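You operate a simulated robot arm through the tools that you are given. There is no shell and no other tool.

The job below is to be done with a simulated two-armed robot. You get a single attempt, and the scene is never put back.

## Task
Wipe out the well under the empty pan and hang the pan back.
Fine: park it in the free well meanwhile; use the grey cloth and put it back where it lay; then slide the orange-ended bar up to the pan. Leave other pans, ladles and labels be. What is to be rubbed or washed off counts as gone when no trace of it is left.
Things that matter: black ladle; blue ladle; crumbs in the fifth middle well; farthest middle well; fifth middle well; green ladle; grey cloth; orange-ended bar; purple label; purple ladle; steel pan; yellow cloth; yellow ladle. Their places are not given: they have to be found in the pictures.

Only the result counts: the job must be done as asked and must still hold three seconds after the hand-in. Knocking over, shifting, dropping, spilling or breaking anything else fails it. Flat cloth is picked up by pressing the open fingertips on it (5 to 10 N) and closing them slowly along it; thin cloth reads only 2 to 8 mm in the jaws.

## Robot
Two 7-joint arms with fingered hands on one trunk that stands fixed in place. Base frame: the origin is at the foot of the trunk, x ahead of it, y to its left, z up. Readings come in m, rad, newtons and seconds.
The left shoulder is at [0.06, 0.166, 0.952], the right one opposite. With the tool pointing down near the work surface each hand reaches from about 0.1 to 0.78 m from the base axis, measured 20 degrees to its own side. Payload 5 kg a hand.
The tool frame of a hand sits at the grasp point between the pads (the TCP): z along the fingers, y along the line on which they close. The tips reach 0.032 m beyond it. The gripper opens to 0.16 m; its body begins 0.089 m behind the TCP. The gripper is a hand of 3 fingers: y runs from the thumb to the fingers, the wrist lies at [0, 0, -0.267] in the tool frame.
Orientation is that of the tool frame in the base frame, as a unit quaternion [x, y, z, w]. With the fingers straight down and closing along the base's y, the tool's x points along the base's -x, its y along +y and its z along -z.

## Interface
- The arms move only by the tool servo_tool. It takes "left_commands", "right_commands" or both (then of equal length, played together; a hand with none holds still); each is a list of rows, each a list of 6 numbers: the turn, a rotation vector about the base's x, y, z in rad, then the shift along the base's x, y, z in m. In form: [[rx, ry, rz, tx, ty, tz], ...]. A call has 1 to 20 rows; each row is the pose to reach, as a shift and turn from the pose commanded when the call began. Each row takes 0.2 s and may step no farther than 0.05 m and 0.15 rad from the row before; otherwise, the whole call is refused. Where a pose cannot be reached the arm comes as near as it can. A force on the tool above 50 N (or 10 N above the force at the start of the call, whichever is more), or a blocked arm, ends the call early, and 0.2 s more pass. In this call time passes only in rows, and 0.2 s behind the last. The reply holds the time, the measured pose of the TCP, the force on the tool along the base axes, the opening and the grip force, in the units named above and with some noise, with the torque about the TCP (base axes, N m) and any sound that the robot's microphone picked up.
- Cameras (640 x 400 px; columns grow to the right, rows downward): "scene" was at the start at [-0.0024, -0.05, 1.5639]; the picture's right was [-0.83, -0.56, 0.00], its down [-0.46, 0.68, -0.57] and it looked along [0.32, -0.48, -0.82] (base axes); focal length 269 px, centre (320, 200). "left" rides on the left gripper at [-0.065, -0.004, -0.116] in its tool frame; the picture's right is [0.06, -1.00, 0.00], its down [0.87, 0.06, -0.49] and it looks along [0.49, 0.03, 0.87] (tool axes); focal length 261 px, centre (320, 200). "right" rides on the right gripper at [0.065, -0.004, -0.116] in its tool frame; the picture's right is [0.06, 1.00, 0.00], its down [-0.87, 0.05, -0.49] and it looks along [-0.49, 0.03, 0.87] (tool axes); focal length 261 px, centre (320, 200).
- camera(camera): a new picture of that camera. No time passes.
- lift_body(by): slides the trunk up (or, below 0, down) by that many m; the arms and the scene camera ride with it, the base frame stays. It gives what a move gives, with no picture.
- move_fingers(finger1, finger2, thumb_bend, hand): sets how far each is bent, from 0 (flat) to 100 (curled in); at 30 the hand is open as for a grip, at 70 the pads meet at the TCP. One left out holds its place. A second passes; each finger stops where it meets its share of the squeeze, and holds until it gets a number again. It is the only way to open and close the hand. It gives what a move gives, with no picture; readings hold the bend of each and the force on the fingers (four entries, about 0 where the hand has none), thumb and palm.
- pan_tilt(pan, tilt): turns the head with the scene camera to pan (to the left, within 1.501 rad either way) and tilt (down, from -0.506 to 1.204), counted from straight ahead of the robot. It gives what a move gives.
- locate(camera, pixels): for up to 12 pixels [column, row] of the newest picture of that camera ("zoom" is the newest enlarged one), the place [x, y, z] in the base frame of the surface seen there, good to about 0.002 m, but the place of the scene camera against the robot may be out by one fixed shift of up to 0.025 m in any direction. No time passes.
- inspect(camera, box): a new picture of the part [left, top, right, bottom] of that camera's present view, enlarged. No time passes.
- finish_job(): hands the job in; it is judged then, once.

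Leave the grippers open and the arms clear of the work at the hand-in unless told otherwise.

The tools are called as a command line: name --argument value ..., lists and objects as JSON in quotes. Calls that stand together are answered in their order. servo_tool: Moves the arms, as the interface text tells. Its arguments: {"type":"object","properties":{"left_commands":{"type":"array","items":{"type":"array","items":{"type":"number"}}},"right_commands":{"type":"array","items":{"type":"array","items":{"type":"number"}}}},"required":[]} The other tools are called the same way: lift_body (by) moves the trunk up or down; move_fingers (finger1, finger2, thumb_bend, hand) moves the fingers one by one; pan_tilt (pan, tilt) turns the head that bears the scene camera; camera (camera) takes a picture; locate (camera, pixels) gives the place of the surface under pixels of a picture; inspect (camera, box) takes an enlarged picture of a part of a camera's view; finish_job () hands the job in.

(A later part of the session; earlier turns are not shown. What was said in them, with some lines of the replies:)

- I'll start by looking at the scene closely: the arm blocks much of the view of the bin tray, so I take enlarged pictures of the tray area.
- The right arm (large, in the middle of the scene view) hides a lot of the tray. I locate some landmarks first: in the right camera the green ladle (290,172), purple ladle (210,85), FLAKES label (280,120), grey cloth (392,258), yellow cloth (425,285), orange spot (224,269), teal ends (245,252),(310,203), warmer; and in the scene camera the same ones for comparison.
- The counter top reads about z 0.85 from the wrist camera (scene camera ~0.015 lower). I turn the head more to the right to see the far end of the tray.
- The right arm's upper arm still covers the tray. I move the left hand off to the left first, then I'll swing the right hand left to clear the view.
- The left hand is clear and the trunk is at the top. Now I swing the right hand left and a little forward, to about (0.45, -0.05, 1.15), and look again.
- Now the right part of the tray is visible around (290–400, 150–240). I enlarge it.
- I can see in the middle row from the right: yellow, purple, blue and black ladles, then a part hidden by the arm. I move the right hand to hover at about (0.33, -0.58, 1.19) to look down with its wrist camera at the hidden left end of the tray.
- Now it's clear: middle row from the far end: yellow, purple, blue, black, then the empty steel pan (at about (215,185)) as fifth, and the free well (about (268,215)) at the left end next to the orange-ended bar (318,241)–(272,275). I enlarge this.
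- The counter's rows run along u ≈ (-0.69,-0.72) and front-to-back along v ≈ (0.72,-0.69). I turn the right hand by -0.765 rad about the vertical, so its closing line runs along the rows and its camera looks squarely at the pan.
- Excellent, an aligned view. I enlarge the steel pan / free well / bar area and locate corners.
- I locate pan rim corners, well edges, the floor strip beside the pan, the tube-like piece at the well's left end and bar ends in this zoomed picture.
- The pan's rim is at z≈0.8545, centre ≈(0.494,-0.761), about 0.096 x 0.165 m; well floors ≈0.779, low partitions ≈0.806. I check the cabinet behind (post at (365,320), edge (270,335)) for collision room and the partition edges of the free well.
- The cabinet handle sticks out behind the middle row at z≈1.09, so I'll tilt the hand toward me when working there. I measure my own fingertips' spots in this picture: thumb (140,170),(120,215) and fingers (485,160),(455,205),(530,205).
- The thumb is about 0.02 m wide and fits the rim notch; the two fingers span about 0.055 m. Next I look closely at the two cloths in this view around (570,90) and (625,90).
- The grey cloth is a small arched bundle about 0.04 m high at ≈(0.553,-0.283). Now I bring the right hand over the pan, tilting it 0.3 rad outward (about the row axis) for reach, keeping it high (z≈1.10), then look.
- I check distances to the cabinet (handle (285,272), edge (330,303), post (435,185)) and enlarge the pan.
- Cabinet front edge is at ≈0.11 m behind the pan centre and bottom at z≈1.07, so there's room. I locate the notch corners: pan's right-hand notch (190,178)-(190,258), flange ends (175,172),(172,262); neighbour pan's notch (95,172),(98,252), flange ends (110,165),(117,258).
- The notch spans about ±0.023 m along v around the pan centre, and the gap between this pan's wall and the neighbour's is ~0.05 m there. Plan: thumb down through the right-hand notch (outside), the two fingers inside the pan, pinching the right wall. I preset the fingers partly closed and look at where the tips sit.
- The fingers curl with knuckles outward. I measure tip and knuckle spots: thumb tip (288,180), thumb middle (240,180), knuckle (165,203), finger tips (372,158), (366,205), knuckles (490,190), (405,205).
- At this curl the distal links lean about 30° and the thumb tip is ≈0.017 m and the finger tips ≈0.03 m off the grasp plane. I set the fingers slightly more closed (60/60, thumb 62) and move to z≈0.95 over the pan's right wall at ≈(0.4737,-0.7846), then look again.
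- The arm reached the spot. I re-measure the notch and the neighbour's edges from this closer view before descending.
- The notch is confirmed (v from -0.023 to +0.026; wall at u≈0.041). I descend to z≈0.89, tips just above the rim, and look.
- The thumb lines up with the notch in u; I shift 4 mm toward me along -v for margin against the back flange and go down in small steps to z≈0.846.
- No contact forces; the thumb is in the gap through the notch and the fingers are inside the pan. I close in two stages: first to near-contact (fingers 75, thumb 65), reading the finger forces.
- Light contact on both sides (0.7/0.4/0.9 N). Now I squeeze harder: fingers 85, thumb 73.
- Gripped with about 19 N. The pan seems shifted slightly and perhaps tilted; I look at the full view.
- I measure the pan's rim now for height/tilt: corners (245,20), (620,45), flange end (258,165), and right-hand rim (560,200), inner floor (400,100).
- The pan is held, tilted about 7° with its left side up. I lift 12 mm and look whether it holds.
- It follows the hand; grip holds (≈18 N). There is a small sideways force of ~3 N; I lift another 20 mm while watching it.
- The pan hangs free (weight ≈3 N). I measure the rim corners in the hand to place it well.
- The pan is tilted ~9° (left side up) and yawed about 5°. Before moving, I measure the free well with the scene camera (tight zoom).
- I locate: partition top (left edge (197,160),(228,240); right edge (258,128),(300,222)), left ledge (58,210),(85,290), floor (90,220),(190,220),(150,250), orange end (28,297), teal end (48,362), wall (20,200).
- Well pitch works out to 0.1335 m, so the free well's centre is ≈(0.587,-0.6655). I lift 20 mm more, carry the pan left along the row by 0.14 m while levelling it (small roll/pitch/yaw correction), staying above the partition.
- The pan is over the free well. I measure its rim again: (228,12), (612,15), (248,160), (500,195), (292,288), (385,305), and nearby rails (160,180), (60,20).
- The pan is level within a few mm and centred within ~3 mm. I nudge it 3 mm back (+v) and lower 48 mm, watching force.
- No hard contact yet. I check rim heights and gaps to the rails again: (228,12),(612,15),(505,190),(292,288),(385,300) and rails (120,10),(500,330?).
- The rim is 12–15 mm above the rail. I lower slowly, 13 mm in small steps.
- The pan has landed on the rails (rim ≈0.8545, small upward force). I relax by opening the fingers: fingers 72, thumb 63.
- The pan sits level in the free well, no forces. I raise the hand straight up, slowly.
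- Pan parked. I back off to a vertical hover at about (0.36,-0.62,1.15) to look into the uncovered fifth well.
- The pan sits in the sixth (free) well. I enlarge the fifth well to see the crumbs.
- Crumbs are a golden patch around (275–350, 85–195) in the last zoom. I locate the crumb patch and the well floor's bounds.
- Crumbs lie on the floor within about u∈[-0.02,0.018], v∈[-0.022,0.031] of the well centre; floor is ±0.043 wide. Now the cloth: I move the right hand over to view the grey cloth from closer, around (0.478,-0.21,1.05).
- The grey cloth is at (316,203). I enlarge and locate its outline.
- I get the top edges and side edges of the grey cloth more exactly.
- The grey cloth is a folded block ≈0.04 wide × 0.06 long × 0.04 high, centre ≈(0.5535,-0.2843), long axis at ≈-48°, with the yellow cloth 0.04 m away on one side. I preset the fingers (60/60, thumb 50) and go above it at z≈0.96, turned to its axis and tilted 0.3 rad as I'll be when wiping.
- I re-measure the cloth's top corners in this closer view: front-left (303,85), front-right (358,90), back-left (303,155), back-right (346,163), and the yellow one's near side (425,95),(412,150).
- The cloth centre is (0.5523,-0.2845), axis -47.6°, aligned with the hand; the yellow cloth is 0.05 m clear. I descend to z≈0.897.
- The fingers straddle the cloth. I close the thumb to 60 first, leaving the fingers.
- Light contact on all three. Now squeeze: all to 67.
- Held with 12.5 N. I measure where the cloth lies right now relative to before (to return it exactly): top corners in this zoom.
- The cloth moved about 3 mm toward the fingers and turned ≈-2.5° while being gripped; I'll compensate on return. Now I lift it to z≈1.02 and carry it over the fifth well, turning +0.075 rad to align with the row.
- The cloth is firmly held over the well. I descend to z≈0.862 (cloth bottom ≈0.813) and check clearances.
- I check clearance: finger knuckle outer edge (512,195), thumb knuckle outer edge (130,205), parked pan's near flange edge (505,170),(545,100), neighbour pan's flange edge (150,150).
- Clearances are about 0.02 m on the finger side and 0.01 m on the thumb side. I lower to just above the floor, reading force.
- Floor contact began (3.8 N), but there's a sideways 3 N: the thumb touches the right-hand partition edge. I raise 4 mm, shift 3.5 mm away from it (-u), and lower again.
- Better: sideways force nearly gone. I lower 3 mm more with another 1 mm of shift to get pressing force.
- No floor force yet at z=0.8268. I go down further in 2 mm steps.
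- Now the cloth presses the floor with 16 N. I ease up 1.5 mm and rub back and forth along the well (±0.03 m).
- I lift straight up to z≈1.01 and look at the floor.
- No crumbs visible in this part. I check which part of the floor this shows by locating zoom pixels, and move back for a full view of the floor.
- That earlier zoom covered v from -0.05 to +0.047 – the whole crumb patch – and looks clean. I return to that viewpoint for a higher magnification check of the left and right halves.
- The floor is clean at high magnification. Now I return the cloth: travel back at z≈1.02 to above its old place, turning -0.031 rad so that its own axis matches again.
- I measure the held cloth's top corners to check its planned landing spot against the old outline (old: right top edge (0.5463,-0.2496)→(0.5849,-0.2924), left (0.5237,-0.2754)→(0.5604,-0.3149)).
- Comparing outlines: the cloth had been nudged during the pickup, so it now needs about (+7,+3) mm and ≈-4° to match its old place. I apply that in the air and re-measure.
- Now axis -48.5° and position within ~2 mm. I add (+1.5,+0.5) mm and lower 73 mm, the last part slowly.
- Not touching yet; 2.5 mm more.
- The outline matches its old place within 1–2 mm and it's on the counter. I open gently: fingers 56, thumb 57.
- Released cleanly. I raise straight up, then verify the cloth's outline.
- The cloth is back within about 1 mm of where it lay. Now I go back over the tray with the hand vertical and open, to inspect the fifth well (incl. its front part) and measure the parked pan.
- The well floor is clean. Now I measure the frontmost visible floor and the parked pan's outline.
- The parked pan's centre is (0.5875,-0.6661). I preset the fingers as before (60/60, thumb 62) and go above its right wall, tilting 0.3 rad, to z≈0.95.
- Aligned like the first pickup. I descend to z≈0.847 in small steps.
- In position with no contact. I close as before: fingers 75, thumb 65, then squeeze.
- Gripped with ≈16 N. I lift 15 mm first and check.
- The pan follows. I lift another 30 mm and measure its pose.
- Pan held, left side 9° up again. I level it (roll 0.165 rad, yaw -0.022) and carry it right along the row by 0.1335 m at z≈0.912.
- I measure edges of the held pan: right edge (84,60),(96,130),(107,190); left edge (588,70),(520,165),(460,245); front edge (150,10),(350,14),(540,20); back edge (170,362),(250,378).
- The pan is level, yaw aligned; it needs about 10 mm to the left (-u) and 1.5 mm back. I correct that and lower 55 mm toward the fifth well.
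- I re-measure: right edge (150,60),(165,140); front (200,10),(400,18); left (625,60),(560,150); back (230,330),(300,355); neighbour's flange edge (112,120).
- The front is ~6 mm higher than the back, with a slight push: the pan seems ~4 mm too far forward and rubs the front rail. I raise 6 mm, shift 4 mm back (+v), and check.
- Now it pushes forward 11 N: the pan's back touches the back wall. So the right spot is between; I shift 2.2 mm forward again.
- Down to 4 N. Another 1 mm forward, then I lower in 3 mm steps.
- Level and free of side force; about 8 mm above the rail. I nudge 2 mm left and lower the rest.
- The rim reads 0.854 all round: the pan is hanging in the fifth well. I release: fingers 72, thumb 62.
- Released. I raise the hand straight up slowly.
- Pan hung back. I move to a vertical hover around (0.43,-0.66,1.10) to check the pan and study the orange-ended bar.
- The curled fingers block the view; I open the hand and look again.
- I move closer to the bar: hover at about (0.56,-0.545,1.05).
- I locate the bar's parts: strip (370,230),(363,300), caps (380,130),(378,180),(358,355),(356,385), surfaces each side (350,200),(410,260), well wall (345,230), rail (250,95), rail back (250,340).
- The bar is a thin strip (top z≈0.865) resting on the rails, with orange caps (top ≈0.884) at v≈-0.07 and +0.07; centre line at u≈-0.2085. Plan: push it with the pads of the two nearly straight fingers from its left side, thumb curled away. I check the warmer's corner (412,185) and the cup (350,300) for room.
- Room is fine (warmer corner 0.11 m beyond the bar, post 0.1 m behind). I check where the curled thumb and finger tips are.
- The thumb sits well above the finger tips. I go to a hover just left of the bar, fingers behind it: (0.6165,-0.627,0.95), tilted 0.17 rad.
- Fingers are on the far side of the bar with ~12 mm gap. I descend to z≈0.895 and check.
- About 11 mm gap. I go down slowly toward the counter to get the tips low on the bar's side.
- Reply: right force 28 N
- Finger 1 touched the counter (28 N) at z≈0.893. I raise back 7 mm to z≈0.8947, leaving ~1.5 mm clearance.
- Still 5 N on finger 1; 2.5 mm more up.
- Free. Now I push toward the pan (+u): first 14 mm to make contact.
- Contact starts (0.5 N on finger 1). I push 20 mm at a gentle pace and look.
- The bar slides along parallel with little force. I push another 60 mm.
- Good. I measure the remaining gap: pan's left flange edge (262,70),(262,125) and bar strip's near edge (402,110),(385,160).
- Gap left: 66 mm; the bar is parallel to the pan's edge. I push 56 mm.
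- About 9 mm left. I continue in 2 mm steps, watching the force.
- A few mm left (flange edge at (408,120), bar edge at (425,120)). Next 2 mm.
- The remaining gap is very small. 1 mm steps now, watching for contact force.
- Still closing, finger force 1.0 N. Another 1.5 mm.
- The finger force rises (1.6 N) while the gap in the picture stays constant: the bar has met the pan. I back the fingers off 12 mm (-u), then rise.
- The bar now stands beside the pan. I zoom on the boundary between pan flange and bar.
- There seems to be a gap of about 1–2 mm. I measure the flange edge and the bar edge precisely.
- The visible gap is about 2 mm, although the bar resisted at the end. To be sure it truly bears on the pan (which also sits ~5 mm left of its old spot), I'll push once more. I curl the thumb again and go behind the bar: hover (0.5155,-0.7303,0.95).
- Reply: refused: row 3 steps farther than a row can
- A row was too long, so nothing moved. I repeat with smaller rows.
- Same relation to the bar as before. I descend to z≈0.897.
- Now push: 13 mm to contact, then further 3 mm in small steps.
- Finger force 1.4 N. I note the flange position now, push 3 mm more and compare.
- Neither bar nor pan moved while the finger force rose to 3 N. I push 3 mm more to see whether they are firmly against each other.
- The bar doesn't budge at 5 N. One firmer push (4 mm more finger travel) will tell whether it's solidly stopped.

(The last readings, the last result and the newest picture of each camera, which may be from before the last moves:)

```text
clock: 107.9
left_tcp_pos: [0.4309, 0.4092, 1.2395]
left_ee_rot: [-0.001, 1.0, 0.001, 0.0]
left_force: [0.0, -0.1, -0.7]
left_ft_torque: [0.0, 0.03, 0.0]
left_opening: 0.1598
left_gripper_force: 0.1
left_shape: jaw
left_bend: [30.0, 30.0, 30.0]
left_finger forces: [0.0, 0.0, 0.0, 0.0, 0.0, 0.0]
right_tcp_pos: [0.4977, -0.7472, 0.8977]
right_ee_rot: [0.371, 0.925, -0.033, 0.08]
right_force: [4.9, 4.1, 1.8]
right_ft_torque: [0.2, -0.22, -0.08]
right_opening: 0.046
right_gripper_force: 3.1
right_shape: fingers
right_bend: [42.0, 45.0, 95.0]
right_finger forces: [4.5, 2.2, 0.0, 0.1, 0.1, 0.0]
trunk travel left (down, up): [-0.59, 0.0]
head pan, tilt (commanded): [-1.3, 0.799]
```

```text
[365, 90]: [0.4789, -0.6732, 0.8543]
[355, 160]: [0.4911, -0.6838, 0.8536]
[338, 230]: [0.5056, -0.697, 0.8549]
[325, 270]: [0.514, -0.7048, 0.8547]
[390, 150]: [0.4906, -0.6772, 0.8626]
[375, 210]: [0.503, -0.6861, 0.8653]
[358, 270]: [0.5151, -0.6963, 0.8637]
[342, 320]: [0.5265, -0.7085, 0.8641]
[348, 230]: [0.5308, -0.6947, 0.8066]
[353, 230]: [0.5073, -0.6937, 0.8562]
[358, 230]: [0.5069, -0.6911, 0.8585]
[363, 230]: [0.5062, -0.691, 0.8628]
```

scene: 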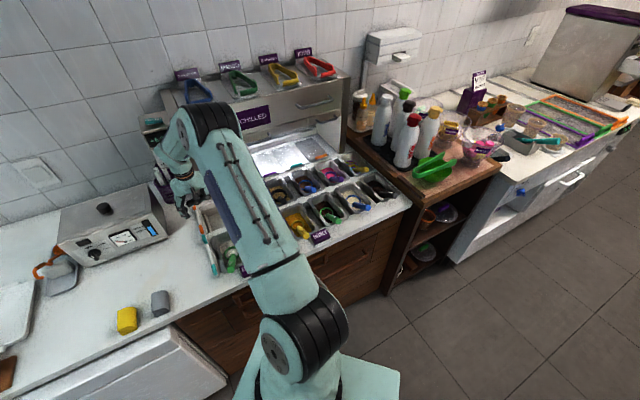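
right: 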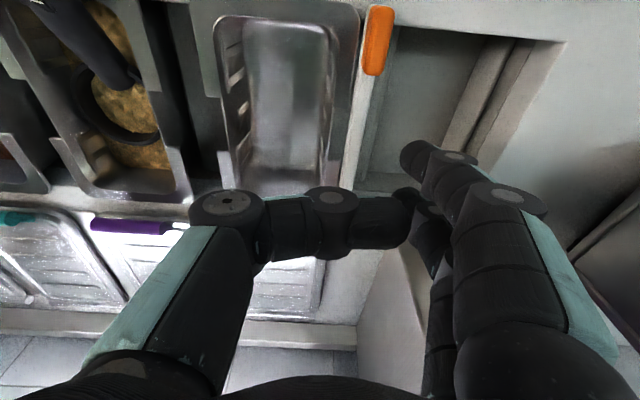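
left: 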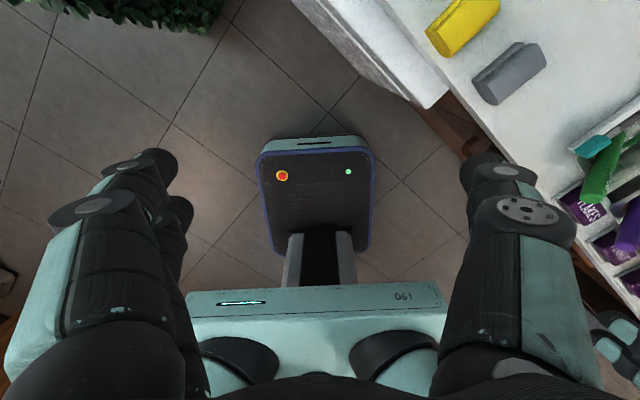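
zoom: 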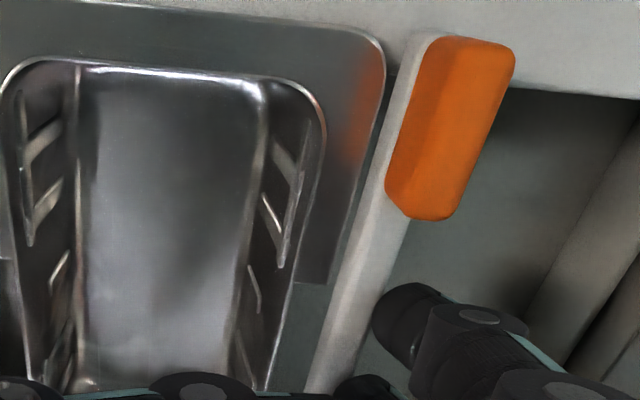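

The bar is solidly stopped against the pan (7 N, nothing moves). I back off and rise for a final check.

servo_tool --right_commands '[[0, 0, 0, 0.0042, 0.0043, 0], [0, 0, 0, 0.0105, 0.0107, 0.0], [0, 0, 0, 0.016, 0.0164, 0.005], [0, 0, 0, 0.016, 0.0164, 0.035], [0, 0, 0, 0.016, 0.0164, 0.07], [0, 0, 0, 0.0, 0.03, 0.1], [0.03, 0.031, 0, -0.025, 0.05, 0.125], [0.06, 0.062, 0, -0.05, 0.07, 0.145], [0.09, 0.092, 0, -0.075, 0.09, 0.165], [0.1187, 0.1217, 0, -0.1, 0.11, 0.185], [0.1187, 0.1217, 0, -0.125, 0.13, 0.21], [0.1187, 0.1217, 0, -0.15, 0.15, 0.24]]'

move_fingers --hand "right" --finger1 30 --finger2 30 --thumb_bend 30

camera --camera "right"

inspect --camera "right" --box '[200, 130, 440, 290]'

```text
clock: 110.5
left_tcp_pos: [0.4302, 0.41, 1.2397]
left_ee_rot: [-0.001, 1.0, -0.001, 0.002]
left_force: [-0.8, -0.2, -0.3]
left_ft_torque: [-0.05, -0.01, 0.02]
left_opening: 0.1598
left_gripper_force: 0.0
left_shape: jaw
left_bend: [30.0, 30.0, 30.0]
left_finger forces: [0.0, 0.0, 0.0, 0.0, 0.0, 0.0]
right_tcp_pos: [0.3457, -0.5967, 1.1377]
right_ee_rot: [0.373, 0.928, 0.001, -0.001]
right_force: [-0.3, 1.3, 0.4]
right_ft_torque: [-0.05, -0.03, 0.0]
right_opening: 0.0417
right_gripper_force: 0.1
right_shape: fingers
right_bend: [47.0, 47.0, 95.0]
right_finger forces: [0.0, 0.0, 0.0, 0.0, 0.0, 0.0]
trunk travel left (down, up): [-0.59, 0.0]
head pan, tilt (commanded): [-1.3, 0.799]
```

```text
clock: 111.5
left_tcp_pos: [0.4316, 0.4088, 1.2381]
left_ee_rot: [0.0, 1.0, 0.0, 0.0]
left_force: [-0.3, 0.0, -0.2]
left_ft_torque: [0.0, 0.02, -0.01]
left_opening: 0.1599
left_gripper_force: 0.0
left_shape: jaw
left_bend: [30.0, 30.0, 30.0]
left_finger forces: [0.0, 0.0, 0.1, 0.0, 0.1, 0.1]
right_tcp_pos: [0.3471, -0.5976, 1.138]
right_ee_rot: [0.373, 0.928, -0.001, 0.0]
right_force: [-0.1, -0.5, -0.7]
right_ft_torque: [0.0, -0.02, 0.0]
right_opening: 0.1673
right_gripper_force: 0.0
right_shape: fingers
right_bend: [30.0, 30.0, 30.0]
right_finger forces: [0.0, 0.0, 0.0, 0.1, 0.1, 0.1]
trunk travel left (down, up): [-0.59, 0.0]
head pan, tilt (commanded): [-1.3, 0.799]
```

```text
taken
```

right: 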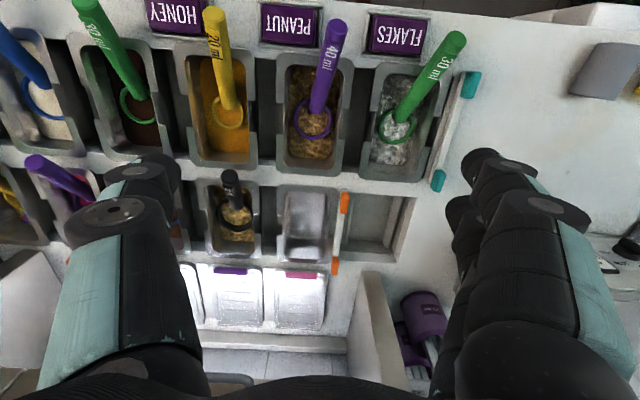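

```text
2.50 times, centred on (320, 210) of right
```

zoom: 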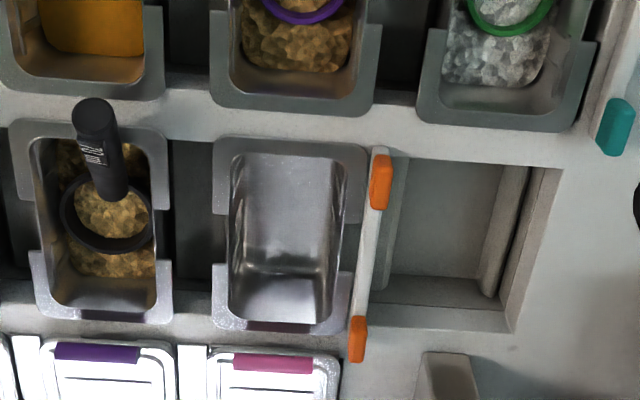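

The bar stands right next to the pan. I measure the pan's corners and check pan 4 and the black ladle are where they were.

locate --camera "zoom" --pixels '[[219, 144], [361, 150], [343, 328], [217, 320], [162, 136], [168, 316], [92, 110], [358, 210], [378, 230], [351, 300], [370, 290], [366, 180]]'

inspect --camera "right" --box '[310, 180, 370, 280]'

```text
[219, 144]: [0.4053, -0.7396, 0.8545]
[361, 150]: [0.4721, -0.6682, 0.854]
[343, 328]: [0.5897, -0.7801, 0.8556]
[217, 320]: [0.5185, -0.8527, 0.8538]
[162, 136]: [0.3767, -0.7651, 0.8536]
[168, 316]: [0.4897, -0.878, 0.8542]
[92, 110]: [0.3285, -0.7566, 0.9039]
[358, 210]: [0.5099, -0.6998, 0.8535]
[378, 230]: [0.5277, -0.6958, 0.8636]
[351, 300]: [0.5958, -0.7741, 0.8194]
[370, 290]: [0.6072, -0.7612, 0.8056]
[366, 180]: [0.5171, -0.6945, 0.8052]
```

```text
4.00 times, centred on (340, 230) of right
```

zoom: 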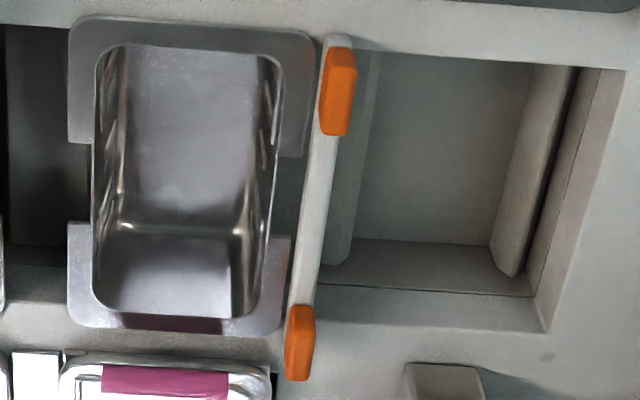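

The pan's centre is within ~2.5 mm of its old place and the neighbours are unmoved. I now move the right arm clear to the left-front and take final pictures.

servo_tool --right_commands '[[0, 0, 0.05, 0, 0.045, 0.01], [0, 0, 0.1, 0, 0.09, 0.02], [0, 0, 0.15, 0, 0.135, 0.03], [0, 0, 0.2, 0, 0.18, 0.04], [0, 0, 0.25, 0, 0.225, 0.05], [0, 0, 0.3, 0, 0.27, 0.06], [0, 0, 0.35, 0, 0.315, 0.06], [0, 0, 0.4, 0, 0.36, 0.06], [0, 0, 0.45, 0, 0.4, 0.06], [0, 0, 0.5, 0, 0.44, 0.06]]'

camera --camera "scene"

camera --camera "right"

```text
clock: 113.7
left_tcp_pos: [0.4313, 0.4106, 1.2391]
left_ee_rot: [-0.001, 1.0, -0.002, 0.0]
left_force: [0.0, 0.2, -0.5]
left_ft_torque: [0.02, 0.0, -0.01]
left_opening: 0.1599
left_gripper_force: 0.0
left_shape: jaw
left_bend: [30.0, 30.0, 30.0]
left_finger forces: [0.0, 0.0, 0.0, 0.0, 0.1, 0.0]
right_tcp_pos: [0.3478, -0.1553, 1.1966]
right_ee_rot: [0.132, 0.991, -0.001, 0.0]
right_force: [-0.6, 0.3, -0.1]
right_ft_torque: [-0.02, -0.01, 0.0]
right_opening: 0.1677
right_gripper_force: 0.0
right_shape: fingers
right_bend: [30.0, 30.0, 30.0]
right_finger forces: [0.0, 0.0, 0.0, 0.0, 0.0, 0.1]
trunk travel left (down, up): [-0.59, 0.0]
head pan, tilt (commanded): [-1.3, 0.799]
```

```text
taken
```

scene: 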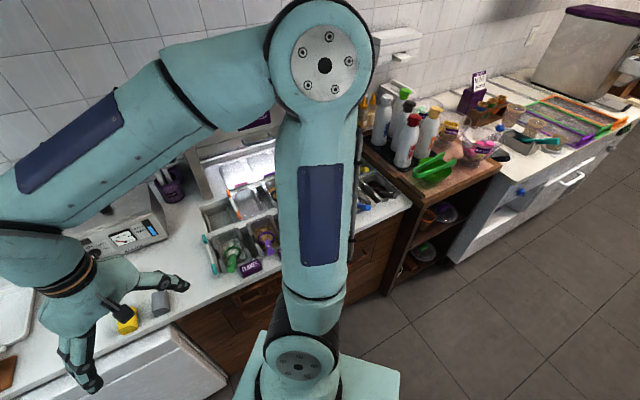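

```text
taken
```

right: 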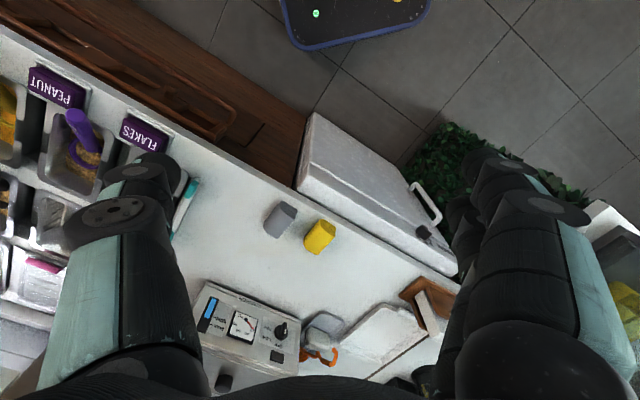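

I take an enlarged scene view of the tray to confirm pan and bar once more.

inspect --camera "scene" --box '[185, 170, 295, 280]'

inspect --camera "right" --box '[230, 180, 370, 270]'

```text
3.64 times, centred on (240, 225) of scene
```

zoom: 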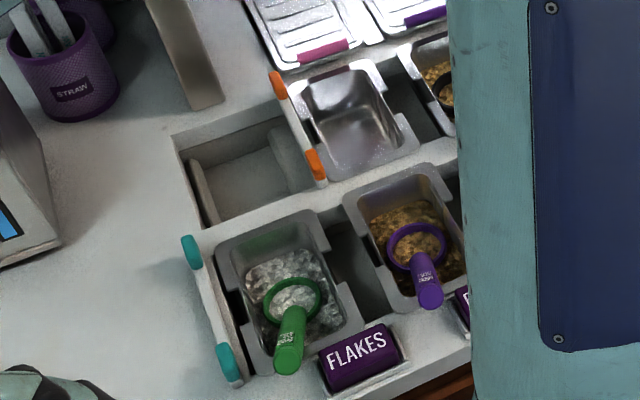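

```text
4.44 times, centred on (300, 225) of right
```

zoom: 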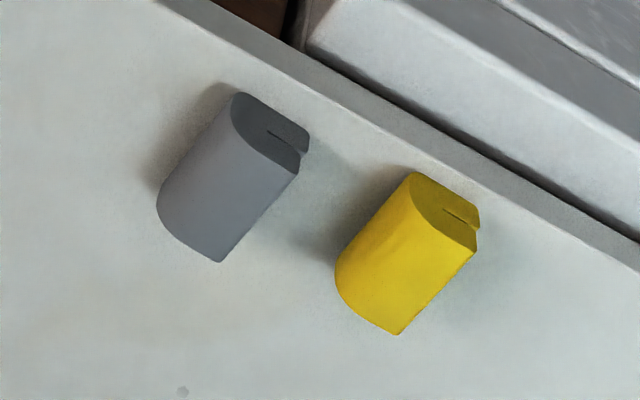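

The fifth well is clean and the pan hangs in it again with the orange-ended bar against it. The grey cloth is back where it lay, the other items haven't moved, and both hands are open and clear. I hand the job in.

finish_job

```text
The job is handed in.
```

I wiped out the fifth middle well, hung the steel pan back in it and slid the orange-ended bar up to the pan. The job is handed in, but the result of the judging has not come back.

- **Well:** no crumbs show in the close-up pictures. The strip of floor right against the front wall, about 2 to 3 cm, can't be seen from the cameras. No crumbs were seen near it before wiping.
- **Pan:** it was parked in the farthest middle well meanwhile. It now hangs level, about 2.5 mm from its old position.
- **Bar:** a gap of about 2 to 3 mm to the pan's edge still shows in the wrist camera. The bar stopped there and did not move when I pushed with about 7 N. I could not tell whether the pan or the end of the bar's travel is holding it.
- **Grey cloth:** it lies within about 1 mm of where it was, at the same angle.
- **Everything else:** I measured the neighbouring pan and the black ladle, and neither has shifted. The yellow cloth and the other pans, ladles and labels look untouched in the pictures.

Both hands are open and clear of the work.
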